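You operate a simulated robot arm through the tools that you are given. There is no shell and no other tool.

You run a simulated robot arm. Do the job below in one go: nothing can be reset, and whatever is moved stays where it is left.

TASK
Set mixture, dimmer and lit key as the TOUR card says.
Fine: pull the levers to idle before the mixture moves; of the gear and view keys only the named one is lit at the end.

The check looks at the end state, three seconds after you hand in, the way a careful person would. Anything else that was tipped, shoved, dropped, spilled or broken makes it a failure.

THE ROBOT
A 7-joint arm with a two-finger parallel gripper, fixed in place. Base frame: the origin is on the floor under the middle of its stand, x ahead of it, y to its left, z up. Lengths are in mm, angles in rad, forces in N, time in s.
With the tool pointing down near the work surface it reaches from about 440 to 920 mm from the base axis. Its first joint turns from -2.496 to 2.496 rad. Payload 3 kg.
Tool frame: the origin (TCP) lies between the finger pads and is the grasp point; the fingertips stand 30 mm ahead of it; z points along the fingers, y is the line along which they close. The gripper opens to 94 mm. The fingers are 28 mm wide and 10 mm thick; the gripper's body (50 by 96 mm) begins 55 mm behind the TCP.
Orientation is that of the tool frame in the base frame, as a unit quaternion [x, y, z, w]. With the fingers straight down and closing along the base's y, the tool's x points along the base's -x, its y along +y and its z along -z.

THE INTERFACE
- The arm moves only by the tool jog_arm. Its argument "plan" is a list of rows, each a list of 7 numbers: the shift along the tool's x, y, z in mm, then the turn, a rotation vector about the tool's x, y, z in rad, then the finger opening in mm, from 0 to 94. In form: [[dx, dy, dz, ax, ay, az, fingers], ...]. A call has 1 to 20 rows; each row is the pose to reach, as a shift and turn from the pose commanded when the call began, along the tool's axes at that moment. Rows are played at 5 a second. More than 50 mm and 0.15 rad between two rows, or a gripper value outside its range, and nothing of the call is played. Where a pose cannot be reached the arm comes as near as it can. A force on the tool above 70 N (or 10 N above the force at the start of the call, whichever is more), or a blocked arm, ends the call early, and 0.2 s more pass. Each finger travels about 72 mm/s and halts on what it meets, pressing with about 40 N; the grip force reading is that of the motor and also rises with nothing between the fingers. The clock runs only during rows and for 0.2 s after the last one: add rows that repeat a pose to give the fingers time. It gives the time, the measured TCP pose, the force on the tool (base axes), the opening and the grip force at its end, in the units of the frame above (readings bear some noise), with the torque about the TCP (base axes, N m) and any sound that the robot's microphone picked up.
- Cameras (640 x 400 px; columns grow to the right, rows downward): "scene" is fixed at [218.4, 650.7, 1423.9]; the picture's right is [-0.46, -0.89, 0.00], its down [-0.67, 0.35, -0.66] and it looks along [0.58, -0.30, -0.75] (base axes); focal length 300 px, centre (320, 200). "wrist" rides on the gripper at [76, 14, -102] in the tool frame; the picture's right is [-0.18, 0.98, 0.00], its down [-0.75, -0.14, -0.64] and it looks along [-0.63, -0.12, 0.77] (tool axes); focal length 243 px, centre (320, 200). There is no depth. A picture from a camera that has moved, and an enlarged one, comes with that camera's place and axes in the base frame and with its lens.
- grab_frame(camera): a new picture of that camera. It takes no simulated time.
- enlarge(camera, box): a new picture of the part [left, top, right, bottom] of that camera's present view, enlarged. It takes no simulated time.
- finish_job(): hands the job in; it is judged then, once.

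Nothing tells you positions but the pictures and the camera data. Unless the task says otherwise, let go and move clear before handing in.

The tools are called after ">>>" as name(argument=value, ...) on one line, values as JSON. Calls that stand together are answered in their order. jog_arm: Moves the arm, as the interface text tells. Its arguments: {"type":"object","properties":{"plan":{"type":"array","items":{"type":"array","items":{"type":"number"}}}},"required":["plan"]} The other tools are called the same way: grab_frame (camera) takes a picture; enlarge (camera, box) takes an enlarged picture of a part of a camera's view; finish_job () hands the job in.

At the start:

```text
time: 0.0
ee_pos: [596.3, 135.9, 1096.5]
tcp_rot: [0.0, 1.0, 0.0, -0.001]
contact_force: [0.1, 0.1, 0.0]
moment: [0.01, 0.0, 0.02]
gripper_width: 94.0
grasp_force: 0.1
```

scene: 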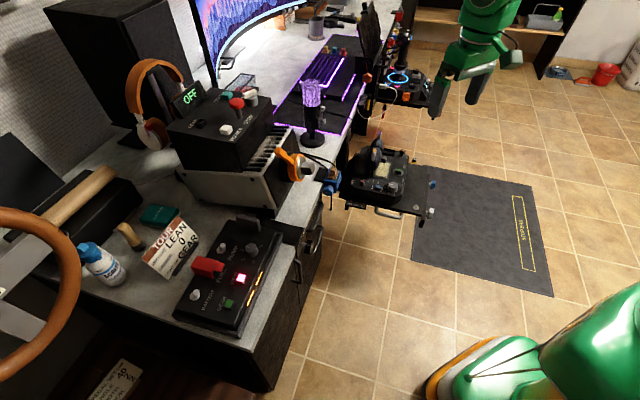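
wrist: 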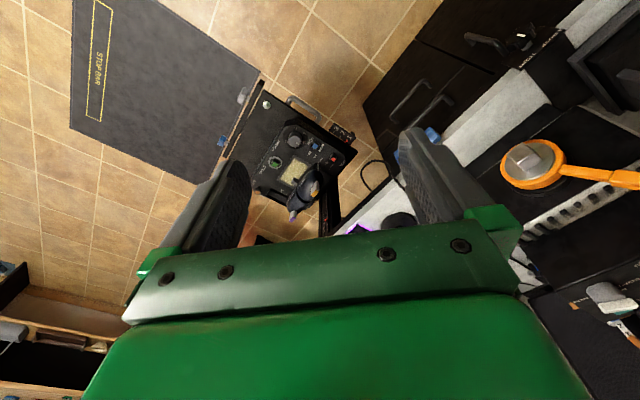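

The scene shows a console with levers, lit keys and a TOUR card at the lower left of the scene picture. I'll look at it enlarged first.

>>> enlarge(camera="scene", box=[130, 190, 310, 350])

>>> enlarge(camera="scene", box=[130, 200, 210, 280])

>>> enlarge(camera="scene", box=[140, 60, 330, 190])

>>> enlarge(camera="scene", box=[320, 20, 460, 220])

```text
2.50 times, centred on (220, 270) of scene
camera zoom: at [218.4, 650.7, 1423.9], right [-0.46, -0.89, 0.0], down [-0.67, 0.35, -0.66], along [0.58, -0.3, -0.75], focal length 750 px, centre (570, 25)
```

zoom: 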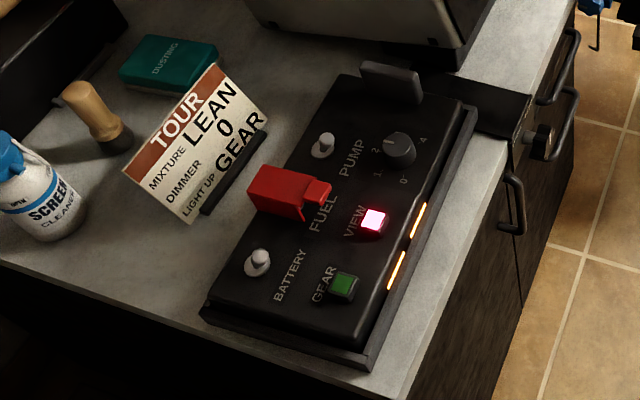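

```text
5.00 times, centred on (170, 240) of scene
camera zoom: at [218.4, 650.7, 1423.9], right [-0.46, -0.89, 0.0], down [-0.67, 0.35, -0.66], along [0.58, -0.3, -0.75], focal length 1499 px, centre (1070, 0)
```

zoom: 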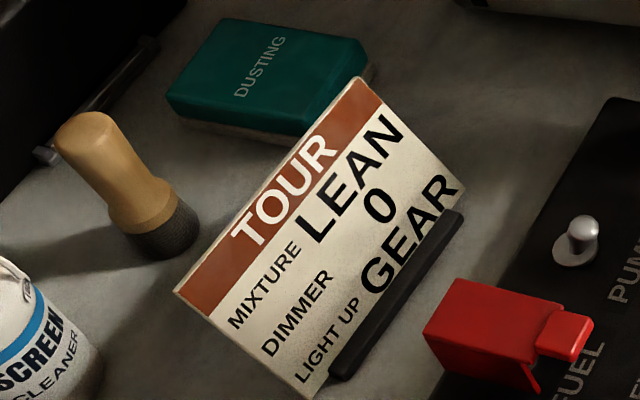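

```text
3.08 times, centred on (235, 125) of scene
camera zoom: at [218.4, 650.7, 1423.9], right [-0.46, -0.89, 0.0], down [-0.67, 0.35, -0.66], along [0.58, -0.3, -0.75], focal length 922 px, centre (582, 431)
```

zoom: 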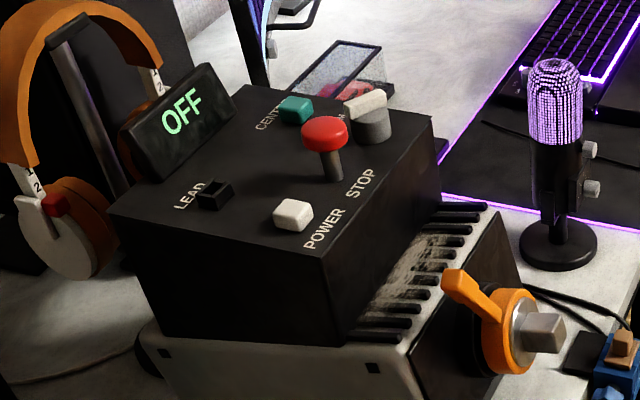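

```text
2.00 times, centred on (390, 120) of scene
camera zoom: at [218.4, 650.7, 1423.9], right [-0.46, -0.89, 0.0], down [-0.67, 0.35, -0.66], along [0.58, -0.3, -0.75], focal length 600 px, centre (180, 360)
```

zoom: 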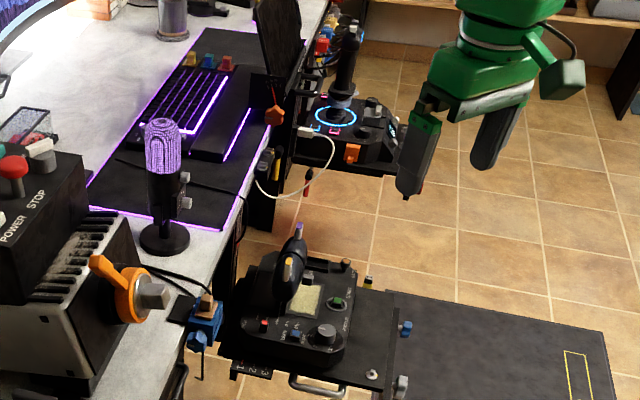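

I can read the card: mixture LEAN, dimmer 0, light up GEAR. Next I need to find the levers (throttle and mixture) and read the panel details.

>>> enlarge(camera="scene", box=[350, 0, 450, 120])

>>> enlarge(camera="scene", box=[320, 130, 440, 230])

>>> enlarge(camera="scene", box=[210, 200, 290, 270])

>>> enlarge(camera="scene", box=[0, 160, 150, 400])

>>> enlarge(camera="scene", box=[270, 0, 420, 110])

>>> enlarge(camera="wrist", box=[220, 60, 420, 240])

```text
3.33 times, centred on (400, 60) of scene
camera zoom: at [218.4, 650.7, 1423.9], right [-0.46, -0.89, 0.0], down [-0.67, 0.35, -0.66], along [0.58, -0.3, -0.75], focal length 999 px, centre (53, 667)
```

zoom: 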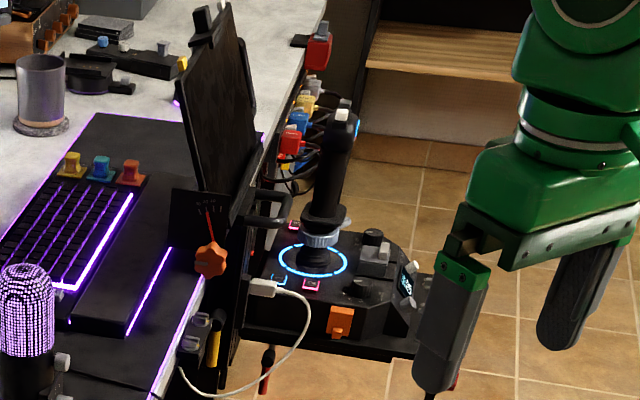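

```text
4.00 times, centred on (380, 180) of scene
camera zoom: at [218.4, 650.7, 1423.9], right [-0.46, -0.89, 0.0], down [-0.67, 0.35, -0.66], along [0.58, -0.3, -0.75], focal length 1199 px, centre (80, 280)
```

zoom: 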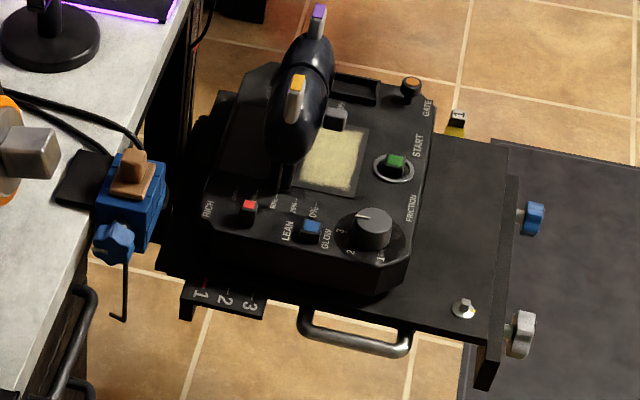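

```text
5.71 times, centred on (250, 235) of scene
camera zoom: at [218.4, 650.7, 1423.9], right [-0.46, -0.89, 0.0], down [-0.67, 0.35, -0.66], along [0.58, -0.3, -0.75], focal length 1713 px, centre (720, 0)
```

zoom: 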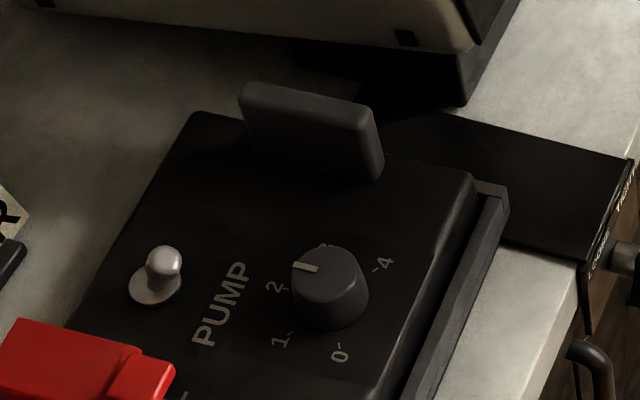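

```text
1.67 times, centred on (75, 280) of scene
camera zoom: at [218.4, 650.7, 1423.9], right [-0.46, -0.89, 0.0], down [-0.67, 0.35, -0.66], along [0.58, -0.3, -0.75], focal length 500 px, centre (728, 67)
```

zoom: 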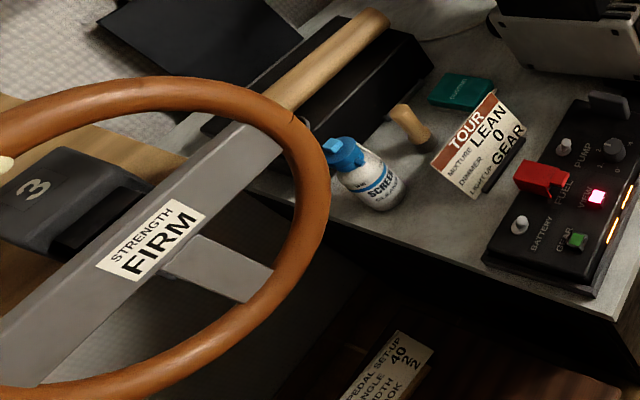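

```text
3.64 times, centred on (345, 55) of scene
camera zoom: at [218.4, 650.7, 1423.9], right [-0.46, -0.89, 0.0], down [-0.67, 0.35, -0.66], along [0.58, -0.3, -0.75], focal length 1090 px, centre (229, 727)
```

zoom: 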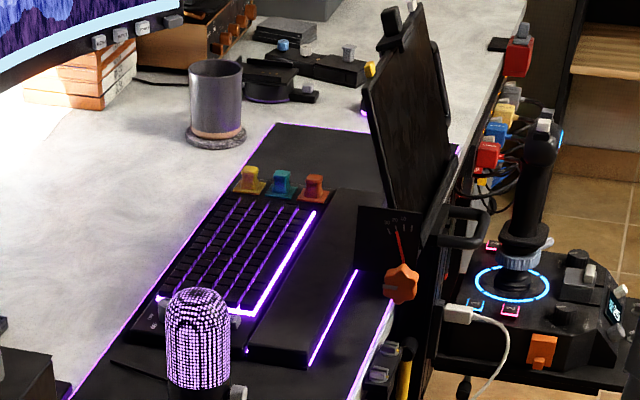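

```text
2.22 times, centred on (320, 150) of wrist
camera zoom: at [518.6, 150.9, 1200.1], right [0.18, 0.98, 0.0], down [0.75, -0.14, 0.64], along [0.63, -0.12, -0.77], focal length 539 px, centre (320, 311)
```

zoom: 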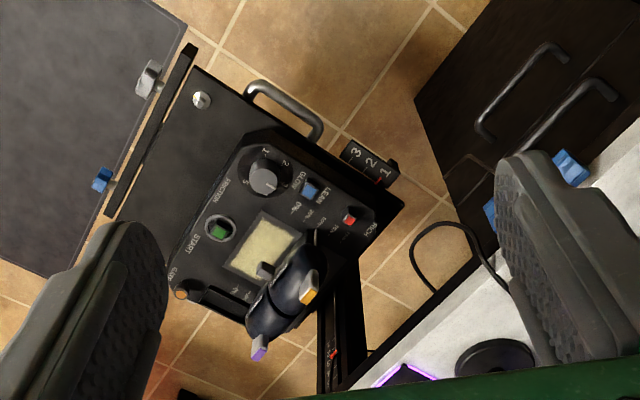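

The throttle unit stands on a tray near (900, 0, 575), and the key panel is near (590, 690, 750). I'll zoom further into both before moving.

>>> enlarge(camera="wrist", box=[250, 90, 360, 220])

>>> enlarge(camera="scene", box=[345, 135, 435, 205])

>>> enlarge(camera="scene", box=[175, 255, 275, 345])

>>> enlarge(camera="wrist", box=[290, 110, 350, 160])

```text
3.08 times, centred on (305, 155) of wrist
camera zoom: at [518.6, 150.9, 1200.1], right [0.18, 0.98, 0.0], down [0.75, -0.14, 0.64], along [0.63, -0.12, -0.77], focal length 746 px, centre (366, 338)
```

zoom: 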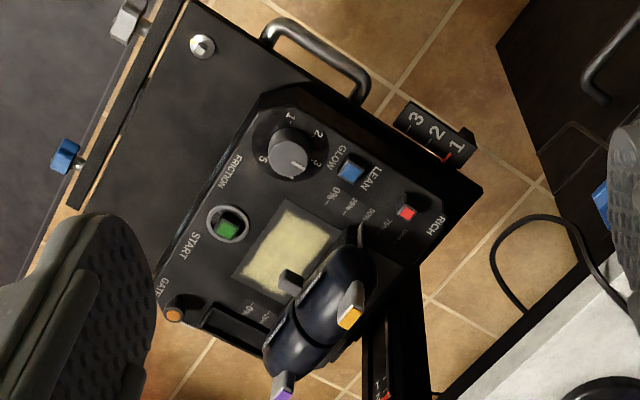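

```text
5.71 times, centred on (390, 170) of scene
camera zoom: at [218.4, 650.7, 1423.9], right [-0.46, -0.89, 0.0], down [-0.67, 0.35, -0.66], along [0.58, -0.3, -0.75], focal length 1713 px, centre (-80, 371)
```

zoom: 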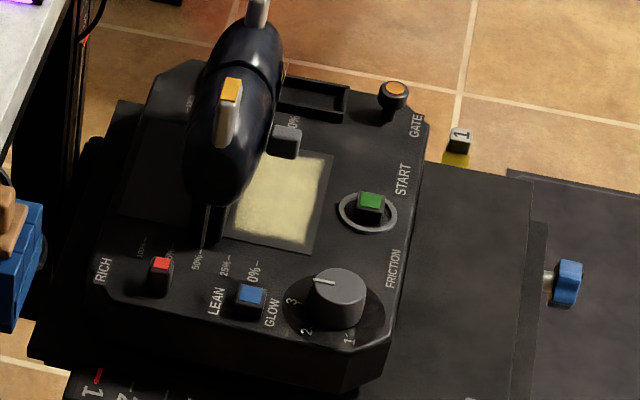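

```text
4.44 times, centred on (225, 300) of scene
camera zoom: at [218.4, 650.7, 1423.9], right [-0.46, -0.89, 0.0], down [-0.67, 0.35, -0.66], along [0.58, -0.3, -0.75], focal length 1332 px, centre (742, -244)
```

zoom: 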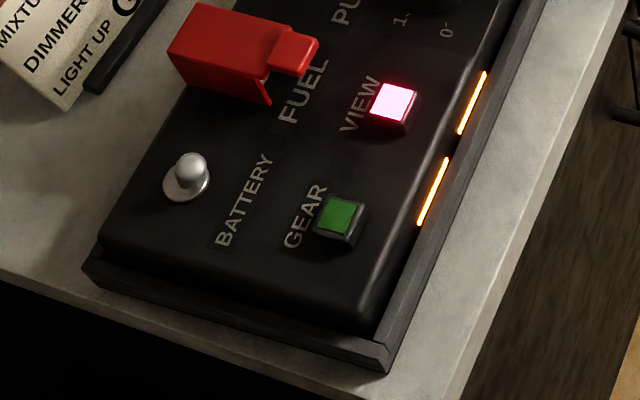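

```text
8.00 times, centred on (320, 135) of wrist
camera zoom: at [518.6, 150.9, 1200.1], right [0.18, 0.98, 0.0], down [0.75, -0.14, 0.64], along [0.63, -0.12, -0.77], focal length 1941 px, centre (320, 720)
```

zoom: 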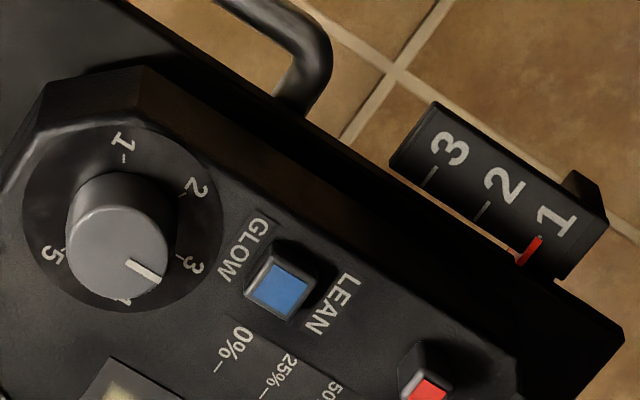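

The throttle unit has FRICTION, GLOW, START and GATE, a two-lobed throttle handle, and a red lever near RICH. I'll bring the wrist camera closer from above to see how the levers are built.

>>> jog_arm(plan=[[-30, -15, 20, 0, 0, 0, 94], [-62, -30, 45, 0, 0, 0, 94], [-94, -45, 70, 0, 0, 0, 94], [-126, -60, 95, 0, 0, 0, 94], [-158, -75, 120, 0, 0, 0, 94], [-190, -90, 145, 0, 0, 0, 94], [-200, -100, 160, 0, 0, 0, 94], [-200, -100, 160, 0, 0, 0, 94]])

>>> grab_frame(camera="wrist")

>>> grab_frame(camera="scene")

```text
time: 1.8
ee_pos: [796.4, 36.6, 935.1]
tcp_rot: [-0.001, 1.0, 0.0, 0.0]
contact_force: [0.1, -0.5, -0.2]
moment: [0.01, -0.04, 0.0]
gripper_width: 94.1
grasp_force: 0.1
```

```text
taken
camera wrist: at [719.8, 51.0, 1038.5], right [0.18, 0.98, 0.0], down [0.75, -0.14, 0.64], along [0.63, -0.12, -0.77], focal length 243 px, centre (320, 200)
```

wrist: 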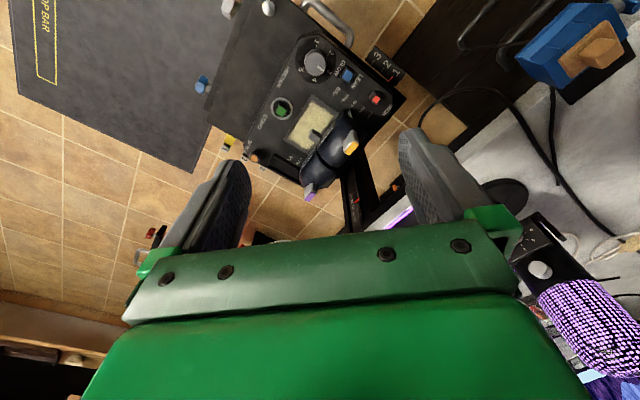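

```text
taken
```

scene: 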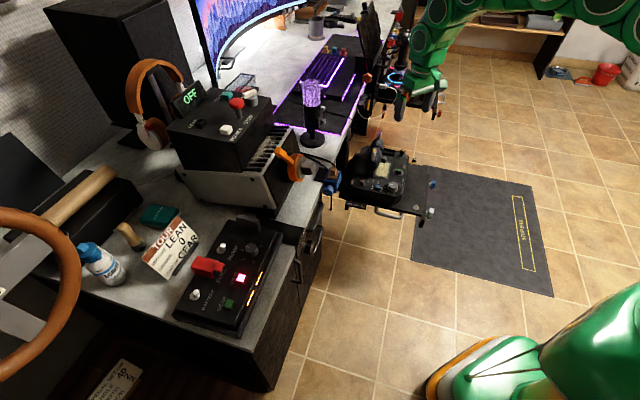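

>>> enlarge(camera="wrist", box=[240, 20, 410, 220])

>>> enlarge(camera="wrist", box=[300, 30, 400, 110])

>>> enlarge(camera="wrist", box=[240, 90, 360, 210])

```text
2.00 times, centred on (325, 120) of wrist
camera zoom: at [719.8, 51.0, 1038.5], right [0.18, 0.98, 0.0], down [0.75, -0.14, 0.64], along [0.63, -0.12, -0.77], focal length 485 px, centre (310, 360)
```

zoom: 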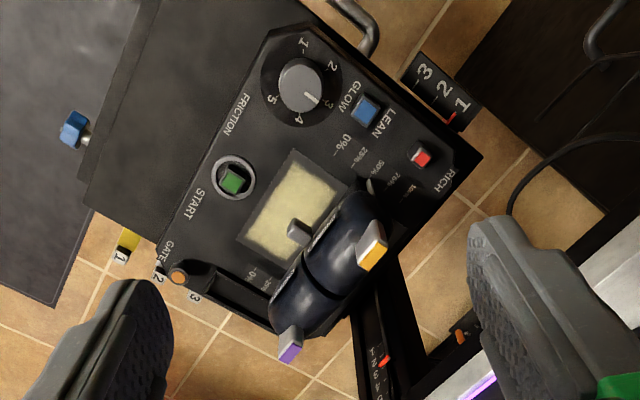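

```text
5.00 times, centred on (350, 70) of wrist
camera zoom: at [719.8, 51.0, 1038.5], right [0.18, 0.98, 0.0], down [0.75, -0.14, 0.64], along [0.63, -0.12, -0.77], focal length 1213 px, centre (170, 850)
```

zoom: 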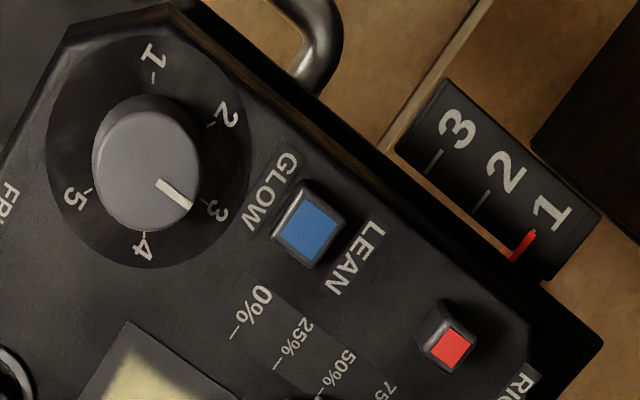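

```text
3.33 times, centred on (300, 150) of wrist
camera zoom: at [719.8, 51.0, 1038.5], right [0.18, 0.98, 0.0], down [0.75, -0.14, 0.64], along [0.63, -0.12, -0.77], focal length 809 px, centre (387, 367)
```

zoom: 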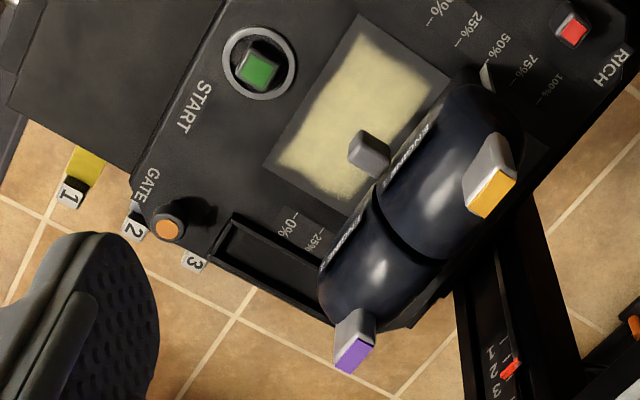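

The panel is turned about 45°. The mixture lever (red) sits near (877, 124, 580), and the throttle handles run from about (902, 67) to (987, -17) at around 690 high. I'll lower and tilt the wrist camera for a side view.

>>> jog_arm(plan=[[3, 4, 32, 0, -0.09, 0, 94], [6, 8, 64, 0, -0.18, 0, 94], [9, 12, 96, 0, -0.27, 0, 94], [12, 16, 128, 0, -0.36, 0, 94], [15, 20, 160, 0, -0.45, 0, 94], [16, 23, 195, 0, -0.52, 0, 94], [16, 23, 195, 0, -0.52, 0, 94]])

>>> grab_frame(camera="wrist")

>>> enlarge(camera="wrist", box=[340, 50, 440, 130])

>>> enlarge(camera="wrist", box=[220, 80, 420, 230])

```text
time: 3.4
ee_pos: [779.4, 60.6, 743.1]
tcp_rot: [0.0, 0.966, 0.0, 0.257]
contact_force: [0.8, -0.3, 0.1]
moment: [-0.01, 0.03, -0.01]
gripper_width: 94.0
grasp_force: 0.0
```

```text
taken
camera wrist: at [661.9, 75.2, 794.6], right [0.16, 0.98, 0.09], down [0.33, -0.14, 0.93], along [0.93, -0.12, -0.35], focal length 243 px, centre (320, 200)
```

wrist: 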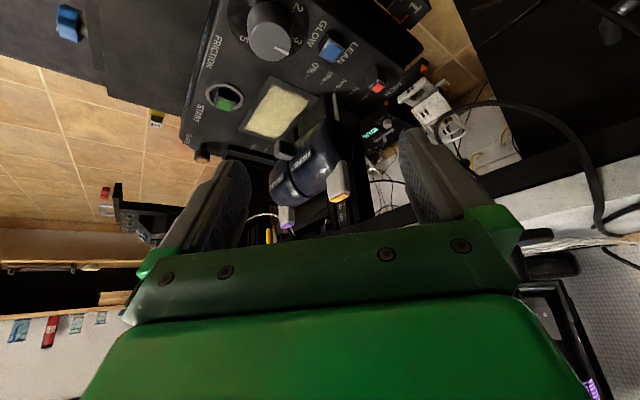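

```text
5.00 times, centred on (390, 90) of wrist
camera zoom: at [661.9, 75.2, 794.6], right [0.16, 0.98, 0.09], down [0.33, -0.14, 0.93], along [0.93, -0.12, -0.35], focal length 1213 px, centre (-30, 750)
```

zoom: 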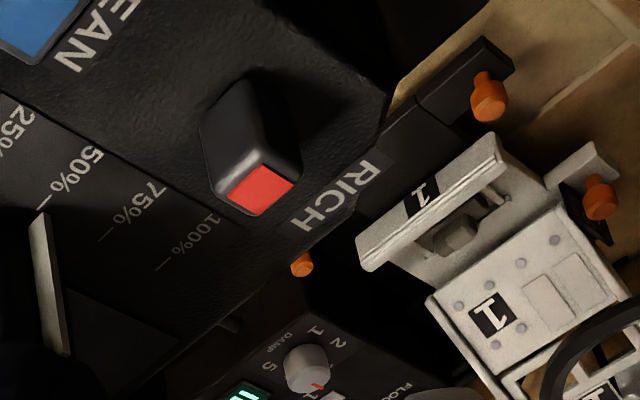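

```text
2.67 times, centred on (320, 155) of wrist
camera zoom: at [661.9, 75.2, 794.6], right [0.16, 0.98, 0.09], down [0.33, -0.14, 0.93], along [0.93, -0.12, -0.35], focal length 647 px, centre (320, 320)
```

zoom: 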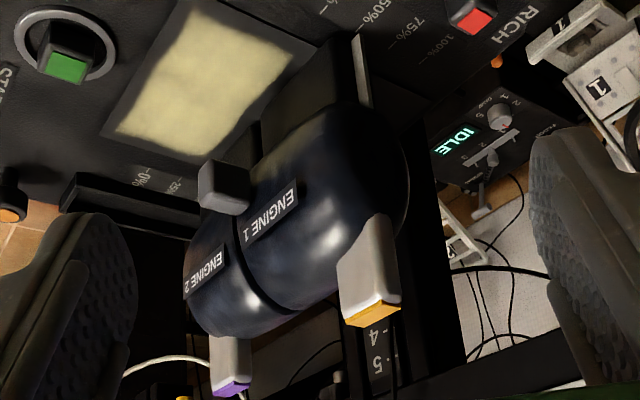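

The mixture is a wedge toggle that leans toward RICH, pivoting between LEAN and RICH. The throttle is two barrel grips, ENGINE 1 and ENGINE 2, at about 55%. I'll now turn the tool 45° to line up with the unit and look down on the handles from the mixture side.

>>> jog_arm(plan=[[-20, 5, 0, 0, 0.09, 0, 94], [-40, 10, 1, 0, 0.18, 0, 94], [-60, 16, 1, 0, 0.27, 0, 94], [-80, 21, 2, 0, 0.36, 0, 94], [-100, 26, 2, 0, 0.45, 0, 94], [-119.5, 31.4, 2.7, 0, 0.52, 0, 94], [-119.5, 31.4, 2.7, 0, 0.52, 0, 94]])

>>> jog_arm(plan=[[0, 0, 0, 0, 0, 0.13, 94], [0, 0, 0, 0, 0, 0.26, 94], [0, 0, 0, 0, 0, 0.39, 94], [0, 0, 0, 0, 0, 0.52, 94], [0, 0, 0, 0, 0, 0.65, 94], [0, 0, 0, 0, 0, 0.785, 94], [0, 0, 0, 0, 0, 0.785, 94]])

>>> grab_frame(camera="wrist")

>>> grab_frame(camera="scene")

```text
time: 5.0
ee_pos: [885.7, 91.6, 799.0]
tcp_rot: [0.001, 1.0, 0.0, -0.001]
contact_force: [0.3, -0.1, 0.4]
moment: [-0.01, -0.04, 0.02]
gripper_width: 94.2
grasp_force: 0.1
```

```text
time: 6.6
ee_pos: [883.2, 91.6, 798.4]
tcp_rot: [0.383, 0.924, 0.0, 0.0]
contact_force: [-0.4, 0.4, -0.4]
moment: [0.01, -0.01, 0.03]
gripper_width: 94.0
grasp_force: 0.0
```

```text
taken
camera wrist: at [839.9, 155.5, 901.6], right [0.83, 0.56, 0.0], down [0.43, -0.63, 0.64], along [0.36, -0.53, -0.77], focal length 243 px, centre (320, 200)
```

wrist: 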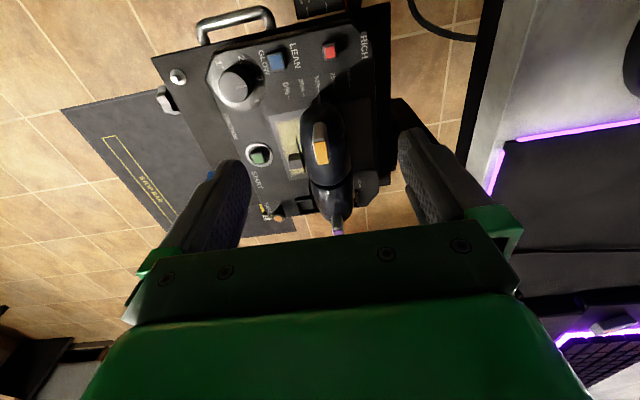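

```text
taken
```

scene: 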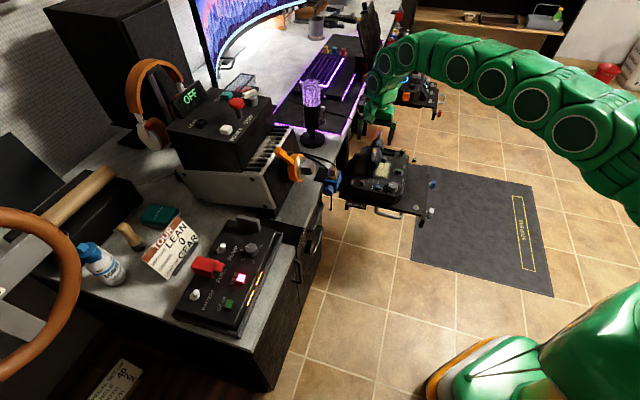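

>>> enlarge(camera="wrist", box=[200, 20, 400, 240])

>>> enlarge(camera="wrist", box=[280, 90, 380, 240])

>>> enlarge(camera="scene", box=[340, 110, 430, 200])

```text
1.82 times, centred on (300, 130) of wrist
camera zoom: at [839.9, 155.5, 901.6], right [0.83, 0.56, 0.0], down [0.43, -0.63, 0.64], along [0.36, -0.53, -0.77], focal length 441 px, centre (356, 327)
```

zoom: 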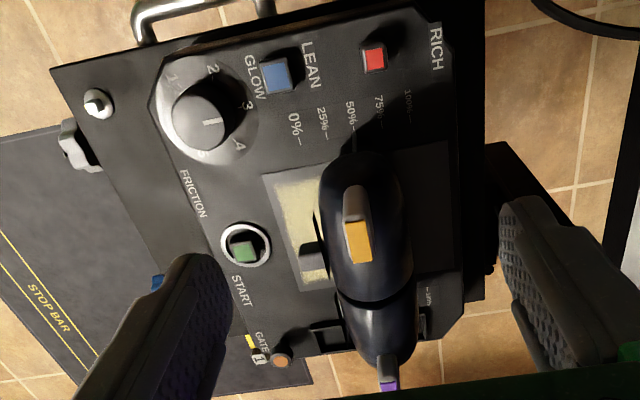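

```text
2.67 times, centred on (330, 165) of wrist
camera zoom: at [839.9, 155.5, 901.6], right [0.83, 0.56, 0.0], down [0.43, -0.63, 0.64], along [0.36, -0.53, -0.77], focal length 647 px, centre (293, 293)
```

zoom: 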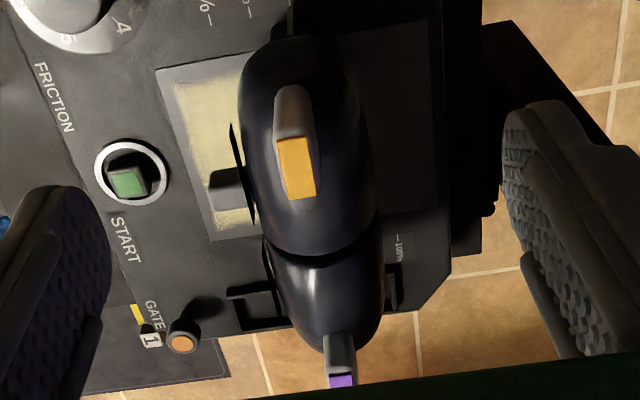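

```text
4.44 times, centred on (385, 155) of scene
camera zoom: at [218.4, 650.7, 1423.9], right [-0.46, -0.89, 0.0], down [-0.67, 0.35, -0.66], along [0.58, -0.3, -0.75], focal length 1332 px, centre (31, 400)
```

zoom: 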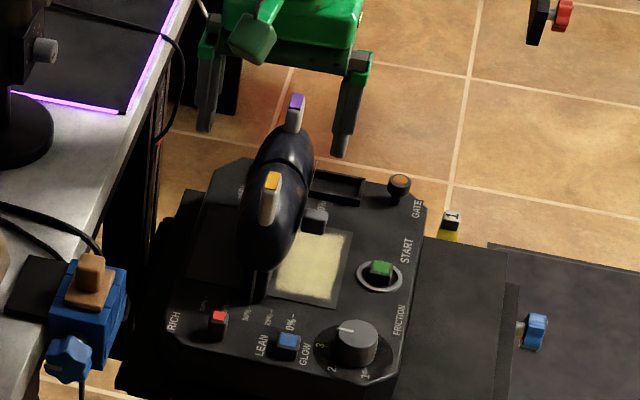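

The two grips are each about 78 mm wide and 50 mm thick. They join near (u=686, w=645), where u is forward (0.707, 0.707) and w is lateral (0.707, -0.707). I'll turn the tool so the fingers spread along w, then reach behind both grips and pull them back. I'm yawing first, up high.

>>> jog_arm(plan=[[0, 0, -10, 0, 0, -0.13, 90], [0, 0, -20, 0, 0, -0.26, 85], [0, 0, -30, 0, 0, -0.39, 80], [0, 0, -30, 0, 0, -0.52, 75], [0, 0, -30, 0, 0, -0.65, 70], [0, 0, -30, 0, 0, -0.78, 65], [0, 0, -30, 0, 0, -0.91, 60], [0, 0, -30, 0, 0, -1.04, 55], [0, 0, -30, 0, 0, -1.17, 50], [0, 0, -30, 0, 0, -1.3, 45], [0, 0, -30, 0, 0, -1.43, 40], [0, 0, -30, 0, 0, -1.5708, 40], [0, 0, -30, 0, 0, -1.5708, 40]])

>>> grab_frame(camera="wrist")

>>> enlarge(camera="wrist", box=[220, 0, 420, 240])

```text
time: 9.4
ee_pos: [884.7, 92.5, 827.4]
tcp_rot: [-0.384, 0.923, 0.0, 0.0]
contact_force: [-0.5, -0.8, -0.3]
moment: [0.01, 0.0, 0.02]
gripper_width: 39.8
grasp_force: 0.1
```

```text
taken
camera wrist: at [819.7, 48.0, 931.3], right [-0.57, 0.82, 0.0], down [0.63, 0.43, 0.64], along [0.53, 0.36, -0.77], focal length 243 px, centre (320, 200)
```

wrist: 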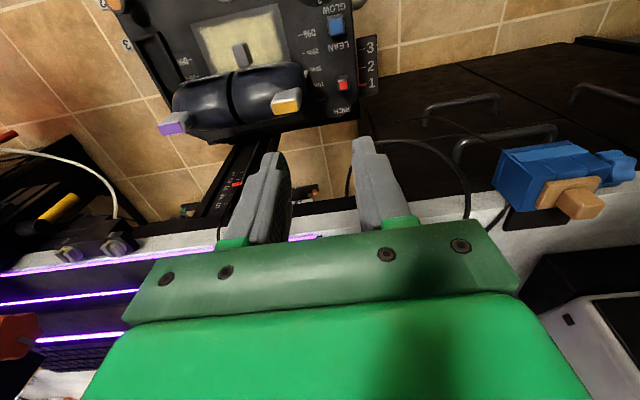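

```text
1.67 times, centred on (320, 120) of wrist
camera zoom: at [819.7, 48.0, 931.3], right [-0.57, 0.82, 0.0], down [0.63, 0.43, 0.64], along [0.53, 0.36, -0.77], focal length 404 px, centre (320, 333)
```

zoom: 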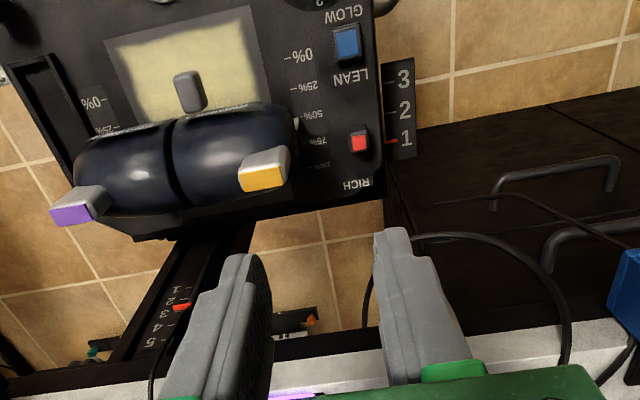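

This view shows both grips clearly: the junction is at w≈645, the grips' back face is at u≈710, and the gray thumb key is on the user side. I'll tilt the tool toward w for reach and go behind the grips, staying high for now.

>>> jog_arm(plan=[[-8, -13, 0, 0.08, 0, 0, 40], [-16, -26, 0, 0.16, 0, 0, 40], [-24, -39, 0, 0.25, 0, 0, 40], [-33, -52, 0, 0.33, 0, 0, 40], [-41, -65, 10, 0.42, 0, 0, 40], [-49, -78, 20, 0.5, 0, 0, 40], [-49, -78, 20, 0.5, 0, 0, 40]])

>>> grab_frame(camera="wrist")

>>> grab_frame(camera="scene")

```text
time: 11.0
ee_pos: [974.5, 71.2, 806.8]
tcp_rot: [-0.372, 0.895, -0.229, 0.095]
contact_force: [-0.3, 0.1, 0.1]
moment: [-0.04, 0.0, 0.05]
gripper_width: 39.9
grasp_force: 0.0
```

```text
taken
camera wrist: at [876.6, 60.5, 891.7], right [-0.48, 0.74, -0.47], down [0.4, 0.66, 0.63], along [0.78, 0.11, -0.62], focal length 243 px, centre (320, 200)
```

wrist: 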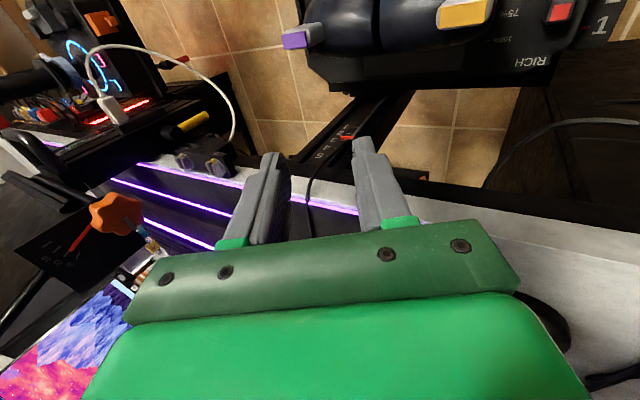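

```text
taken
```

scene: 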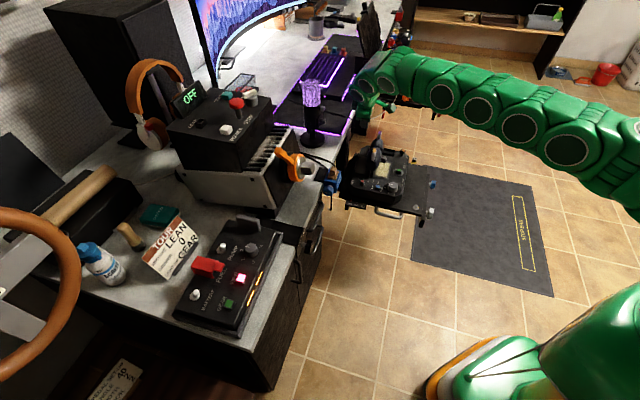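

The reach is fine, and the TCP is now at u≈739, w≈639, z≈807. I'll lower it partway behind the grips and check the clearance.

>>> jog_arm(plan=[[0, 9.6, 17.5, 0, 0, 0, 40], [0, 19, 35, 0, 0, 0, 40], [0, 28.8, 52.7, 0, 0, 0, 40], [0, 38.4, 70.2, 0, 0, 0, 40], [0, 38.4, 70.2, 0, 0, 0, 40]])

>>> grab_frame(camera="wrist")

>>> enlarge(camera="scene", box=[320, 80, 440, 210])

```text
time: 12.2
ee_pos: [972.5, 71.2, 729.0]
tcp_rot: [-0.372, 0.895, -0.228, 0.094]
contact_force: [0.0, 0.0, 0.8]
moment: [0.06, 0.02, -0.05]
gripper_width: 39.9
grasp_force: 0.0
```

```text
taken
camera wrist: at [875.9, 60.2, 812.7], right [-0.48, 0.74, -0.47], down [0.4, 0.66, 0.63], along [0.78, 0.11, -0.62], focal length 243 px, centre (320, 200)
```

wrist: 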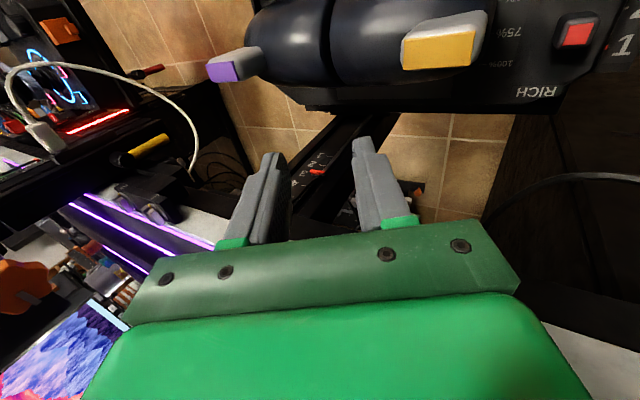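

```text
3.08 times, centred on (380, 145) of scene
camera zoom: at [218.4, 650.7, 1423.9], right [-0.46, -0.89, 0.0], down [-0.67, 0.35, -0.66], along [0.58, -0.3, -0.75], focal length 922 px, centre (135, 369)
```

zoom: 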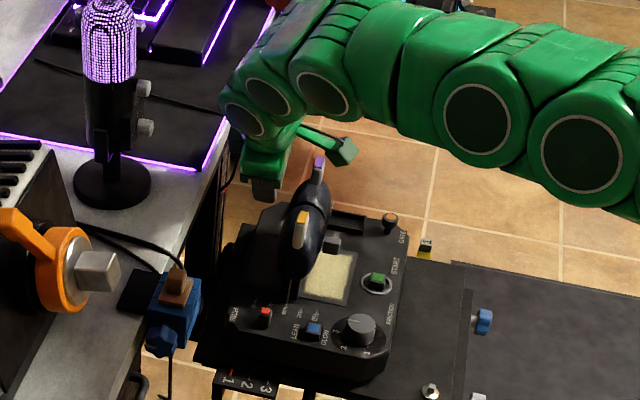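

The fingers are behind the grips with free space around them. I'll lower to grip mid-height (z≈672).

>>> jog_arm(plan=[[0, 7, 12.5, 0, 0, 0, 40], [0, 13.7, 25, 0, 0, 0, 40], [0, 20.5, 37.5, 0, 0, 0, 40], [0, 27.3, 50, 0, 0, 0, 40], [0, 27.3, 50, 0, 0, 0, 40]])

>>> grab_frame(camera="wrist")

>>> enlarge(camera="scene", box=[340, 110, 420, 200])

```text
time: 13.4
ee_pos: [975.2, 71.2, 672.6]
tcp_rot: [-0.372, 0.894, -0.229, 0.095]
contact_force: [-0.5, -0.1, -0.1]
moment: [0.0, 0.01, 0.01]
gripper_width: 40.1
grasp_force: 0.0
```

```text
taken
camera wrist: at [876.4, 60.1, 755.8], right [-0.48, 0.74, -0.47], down [0.4, 0.66, 0.63], along [0.78, 0.11, -0.62], focal length 243 px, centre (320, 200)
```

wrist: 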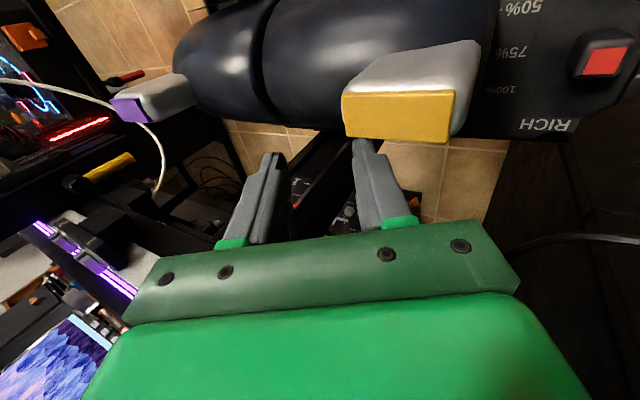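

```text
4.44 times, centred on (380, 155) of scene
camera zoom: at [218.4, 650.7, 1423.9], right [-0.46, -0.89, 0.0], down [-0.67, 0.35, -0.66], along [0.58, -0.3, -0.75], focal length 1332 px, centre (53, 400)
```

zoom: 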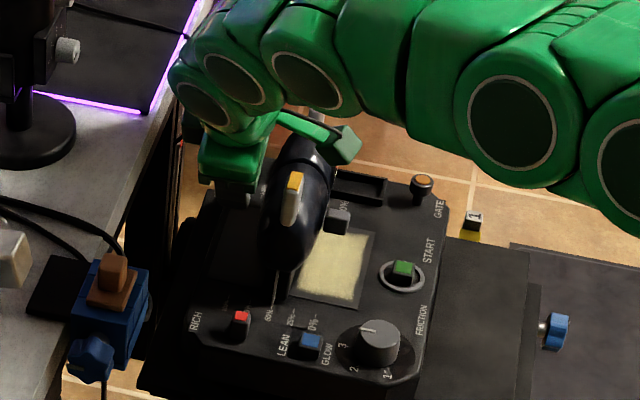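

The fingers are level with the grips' middle. I'll pull back (toward -u) slowly for 40 mm and look for contact and lever motion.

>>> jog_arm(plan=[[5, 0, 0, 0, 0, 0, 40], [10, 0, 0, 0, 0, 0, 40], [15, 0, 0, 0, 0, 0, 40], [20, 0, 0, 0, 0, 0, 40], [25, 0, 0, 0, 0, 0, 40], [30, 0, 0, 0, 0, 0, 40], [35, 0, 0, 0, 0, 0, 40], [40, 0, 0, 0, 0, 0, 40]])

>>> grab_frame(camera="wrist")

>>> enlarge(camera="scene", box=[340, 110, 420, 200])

```text
time: 15.2
ee_pos: [944.8, 43.5, 672.3]
tcp_rot: [-0.371, 0.895, -0.228, 0.095]
contact_force: [0.7, 0.6, 0.4]
moment: [0.0, 0.05, -0.03]
gripper_width: 40.2
grasp_force: 0.2
```

```text
taken
camera wrist: at [847.1, 32.2, 755.7], right [-0.48, 0.74, -0.47], down [0.4, 0.66, 0.63], along [0.78, 0.11, -0.62], focal length 243 px, centre (320, 200)
```

wrist: 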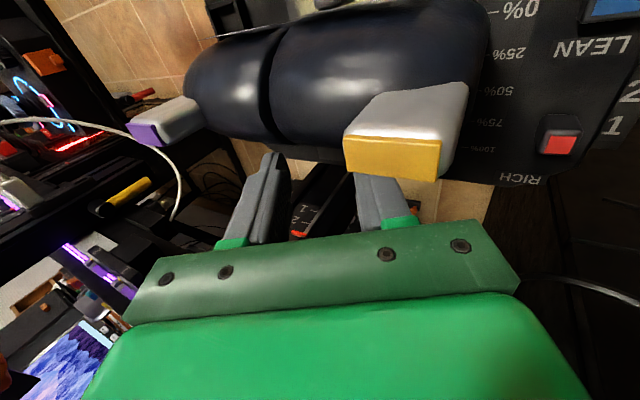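

```text
4.44 times, centred on (380, 155) of scene
camera zoom: at [218.4, 650.7, 1423.9], right [-0.46, -0.89, 0.0], down [-0.67, 0.35, -0.66], along [0.58, -0.3, -0.75], focal length 1332 px, centre (53, 400)
```

zoom: 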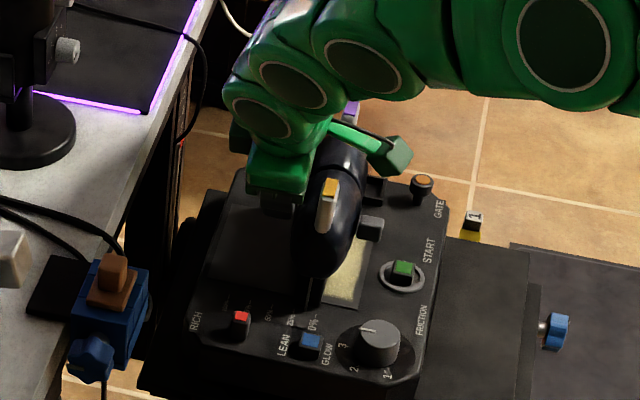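

Both grips moved together, with almost no resistance. I'll carry on pulling back, following the arc slightly downward.

>>> jog_arm(plan=[[5, 0.5, 0.9, 0, 0, 0, 40], [10, 1, 1.8, 0, 0, 0, 40], [15, 1.6, 3, 0, 0, 0, 40], [20, 2.4, 4.4, 0, 0, 0, 40], [25, 3.2, 5.9, 0, 0, 0, 40], [30, 4, 7.4, 0, 0, 0, 40]])

>>> grab_frame(camera="wrist")

>>> enlarge(camera="scene", box=[340, 110, 420, 200])

```text
time: 16.2
ee_pos: [937.1, 37.3, 669.9]
tcp_rot: [-0.374, 0.893, -0.228, 0.104]
contact_force: [17.1, 8.9, -4.1]
moment: [-0.23, -0.04, -0.75]
gripper_width: 38.4
grasp_force: 0.0
stopped in row 5: the force on the tool passed its limit at 81 N (the readings are from after the stop); the commanded pose is now the measured one
```

```text
taken
camera wrist: at [837.5, 24.5, 752.3], right [-0.48, 0.74, -0.47], down [0.39, 0.66, 0.64], along [0.79, 0.12, -0.6], focal length 243 px, centre (320, 200)
```

wrist: 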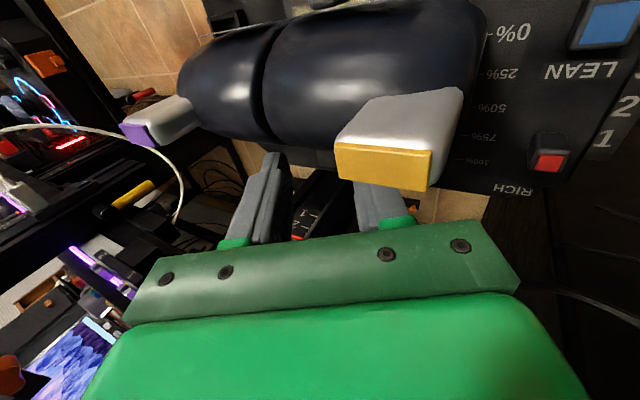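

```text
4.44 times, centred on (380, 155) of scene
camera zoom: at [218.4, 650.7, 1423.9], right [-0.46, -0.89, 0.0], down [-0.67, 0.35, -0.66], along [0.58, -0.3, -0.75], focal length 1332 px, centre (53, 400)
```

zoom: 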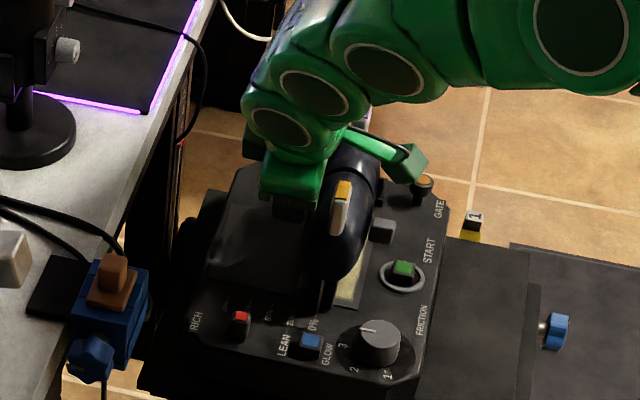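

The force spiked as the lever arm lined up with the 0% mark, so this looks like the idle stop. I'll back off toward +u and look at the pointers.

>>> jog_arm(plan=[[-8, 0, 0, 0, 0, 0, 40], [-16, 0, 0, 0, 0, 0, 40], [-25, 0, 0, 0, 0, 0, 40], [-25, -12, -22, 0, 0, 0, 40], [-25, -24, -44, 0, 0, 0, 40], [-25, -36, -66, 0, 0, 0, 40], [-25, -48, -88, 0, 0, 0, 40], [-25, -60, -110, 0, 0, 0, 40], [-25, -70, -130, 0, 0, 0, 40], [-25, -70, -130, 0, 0, 0, 40]])

>>> grab_frame(camera="wrist")

>>> enlarge(camera="scene", box=[340, 110, 430, 210])

>>> enlarge(camera="wrist", box=[220, 0, 520, 140])

```text
time: 18.4
ee_pos: [951.3, 52.5, 817.1]
tcp_rot: [-0.373, 0.893, -0.229, 0.102]
contact_force: [-0.1, 0.3, -0.3]
moment: [0.05, 0.03, 0.01]
gripper_width: 40.0
grasp_force: 0.0
```

```text
taken
camera wrist: at [851.8, 40.9, 900.2], right [-0.48, 0.74, -0.47], down [0.39, 0.66, 0.64], along [0.79, 0.12, -0.61], focal length 243 px, centre (320, 200)
```

wrist: 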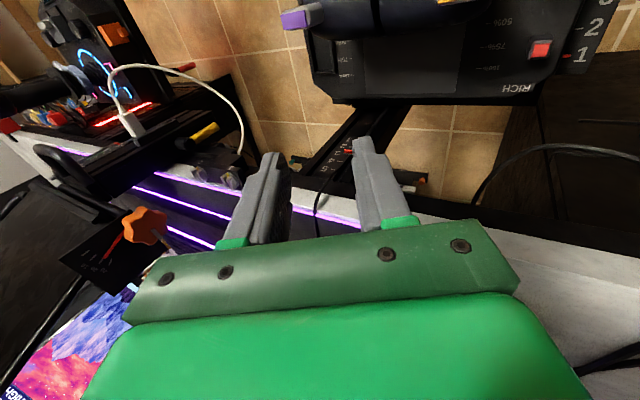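

```text
4.00 times, centred on (385, 160) of scene
camera zoom: at [218.4, 650.7, 1423.9], right [-0.46, -0.89, 0.0], down [-0.67, 0.35, -0.66], along [0.58, -0.3, -0.75], focal length 1199 px, centre (60, 360)
```

zoom: 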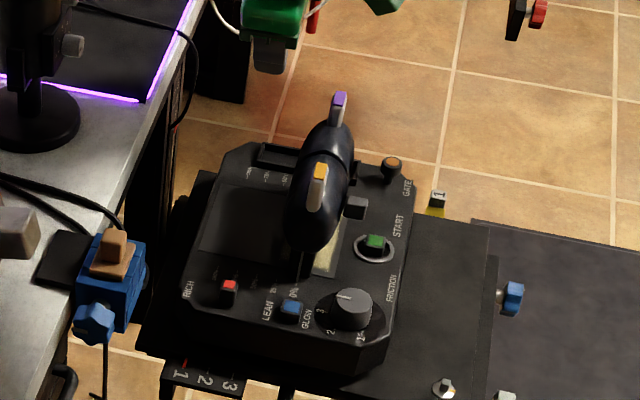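

```text
2.13 times, centred on (370, 70) of wrist
camera zoom: at [851.8, 40.9, 900.2], right [-0.48, 0.74, -0.47], down [0.39, 0.66, 0.64], along [0.79, 0.12, -0.61], focal length 518 px, centre (213, 477)
```

zoom: 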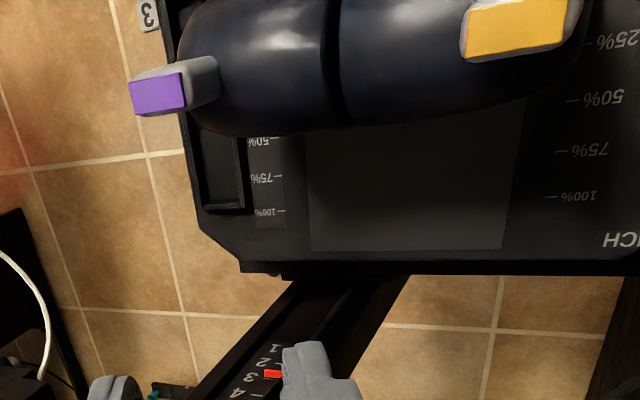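

The handles now sit much nearer the 0% end. I'll straighten the tool and move to the user side to check the pointer against the 0% tick, closing the fingers on the way.

>>> jog_arm(plan=[[10, 13, -4.4, -0.073, 0.002, 0.001, 30], [20, 26, -8.8, -0.146, 0.004, 0.002, 20], [30, 39, -13.2, -0.218, 0.006, 0.003, 10], [40, 53, -17.6, -0.291, 0.008, 0.003, 0], [50, 66, -22, -0.364, 0.009, 0.004, 0], [60, 79, -26.4, -0.436, 0.011, 0.005, 0], [70, 92, -30.8, -0.509, 0.013, 0.006, 0], [70, 92, -30.8, -0.509, 0.013, 0.006, 0]])

>>> grab_frame(camera="wrist")

>>> enlarge(camera="wrist", box=[260, 20, 440, 160])

```text
time: 20.2
ee_pos: [833.3, 71.7, 800.6]
tcp_rot: [-0.383, 0.924, 0.002, 0.0]
contact_force: [0.0, -0.1, 0.2]
moment: [-0.02, 0.0, -0.04]
gripper_width: 0.0
grasp_force: 33.2
```

```text
taken
camera wrist: at [770.1, 26.8, 903.5], right [-0.56, 0.83, 0.0], down [0.63, 0.43, 0.64], along [0.53, 0.37, -0.77], focal length 243 px, centre (320, 200)
```

wrist: 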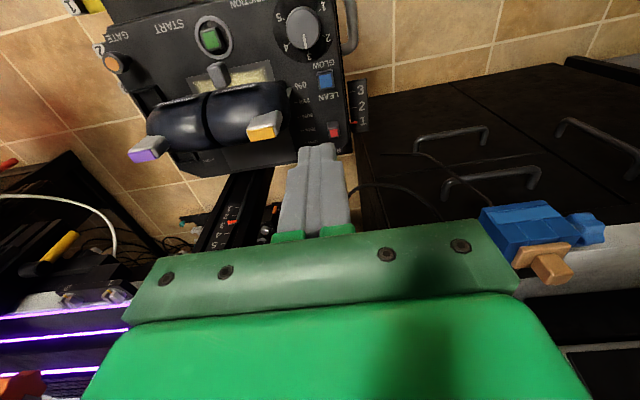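

```text
2.86 times, centred on (350, 90) of wrist
camera zoom: at [770.1, 26.8, 903.5], right [-0.56, 0.83, 0.0], down [0.63, 0.43, 0.64], along [0.53, 0.37, -0.77], focal length 693 px, centre (234, 514)
```

zoom: 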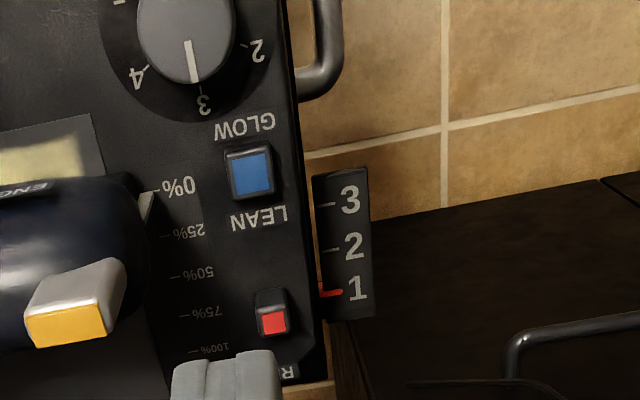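

>>> enlarge(camera="wrist", box=[280, 70, 340, 120])

>>> enlarge(camera="wrist", box=[130, 60, 260, 150])

>>> enlarge(camera="wrist", box=[310, 100, 360, 150])

>>> enlarge(camera="scene", box=[360, 130, 410, 200])

```text
8.00 times, centred on (310, 95) of wrist
camera zoom: at [770.1, 26.8, 903.5], right [-0.56, 0.83, 0.0], down [0.63, 0.43, 0.64], along [0.53, 0.37, -0.77], focal length 1941 px, centre (400, 1040)
```

zoom: 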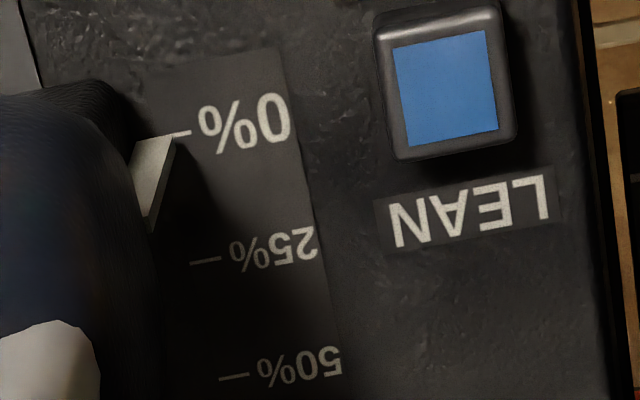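

```text
4.44 times, centred on (195, 105) of wrist
camera zoom: at [770.1, 26.8, 903.5], right [-0.56, 0.83, 0.0], down [0.63, 0.43, 0.64], along [0.53, 0.37, -0.77], focal length 1078 px, centre (876, 622)
```

zoom: 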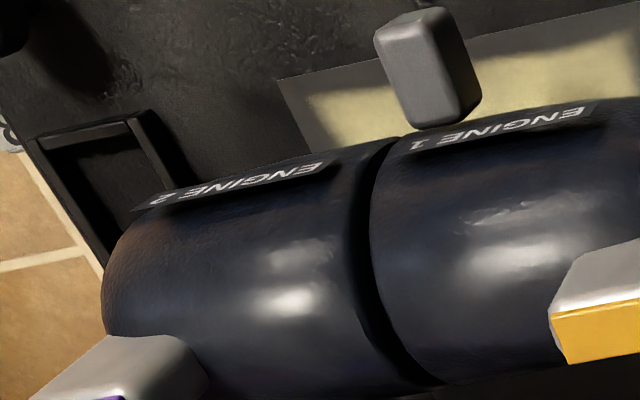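

```text
8.00 times, centred on (335, 125) of wrist
camera zoom: at [770.1, 26.8, 903.5], right [-0.56, 0.83, 0.0], down [0.63, 0.43, 0.64], along [0.53, 0.37, -0.77], focal length 1941 px, centre (200, 800)
```

zoom: 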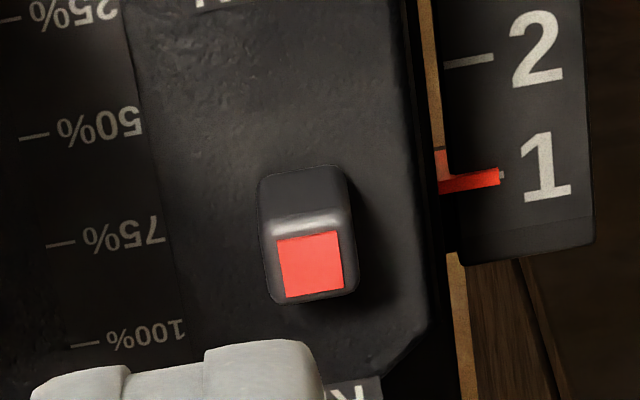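

```text
5.71 times, centred on (385, 165) of scene
camera zoom: at [218.4, 650.7, 1423.9], right [-0.46, -0.89, 0.0], down [-0.67, 0.35, -0.66], along [0.58, -0.3, -0.75], focal length 1713 px, centre (-51, 400)
```

zoom: 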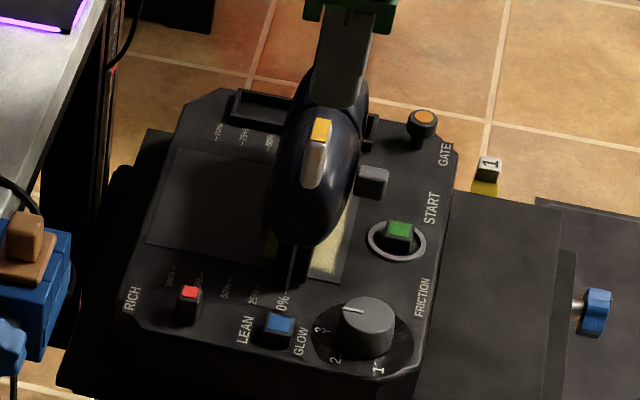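

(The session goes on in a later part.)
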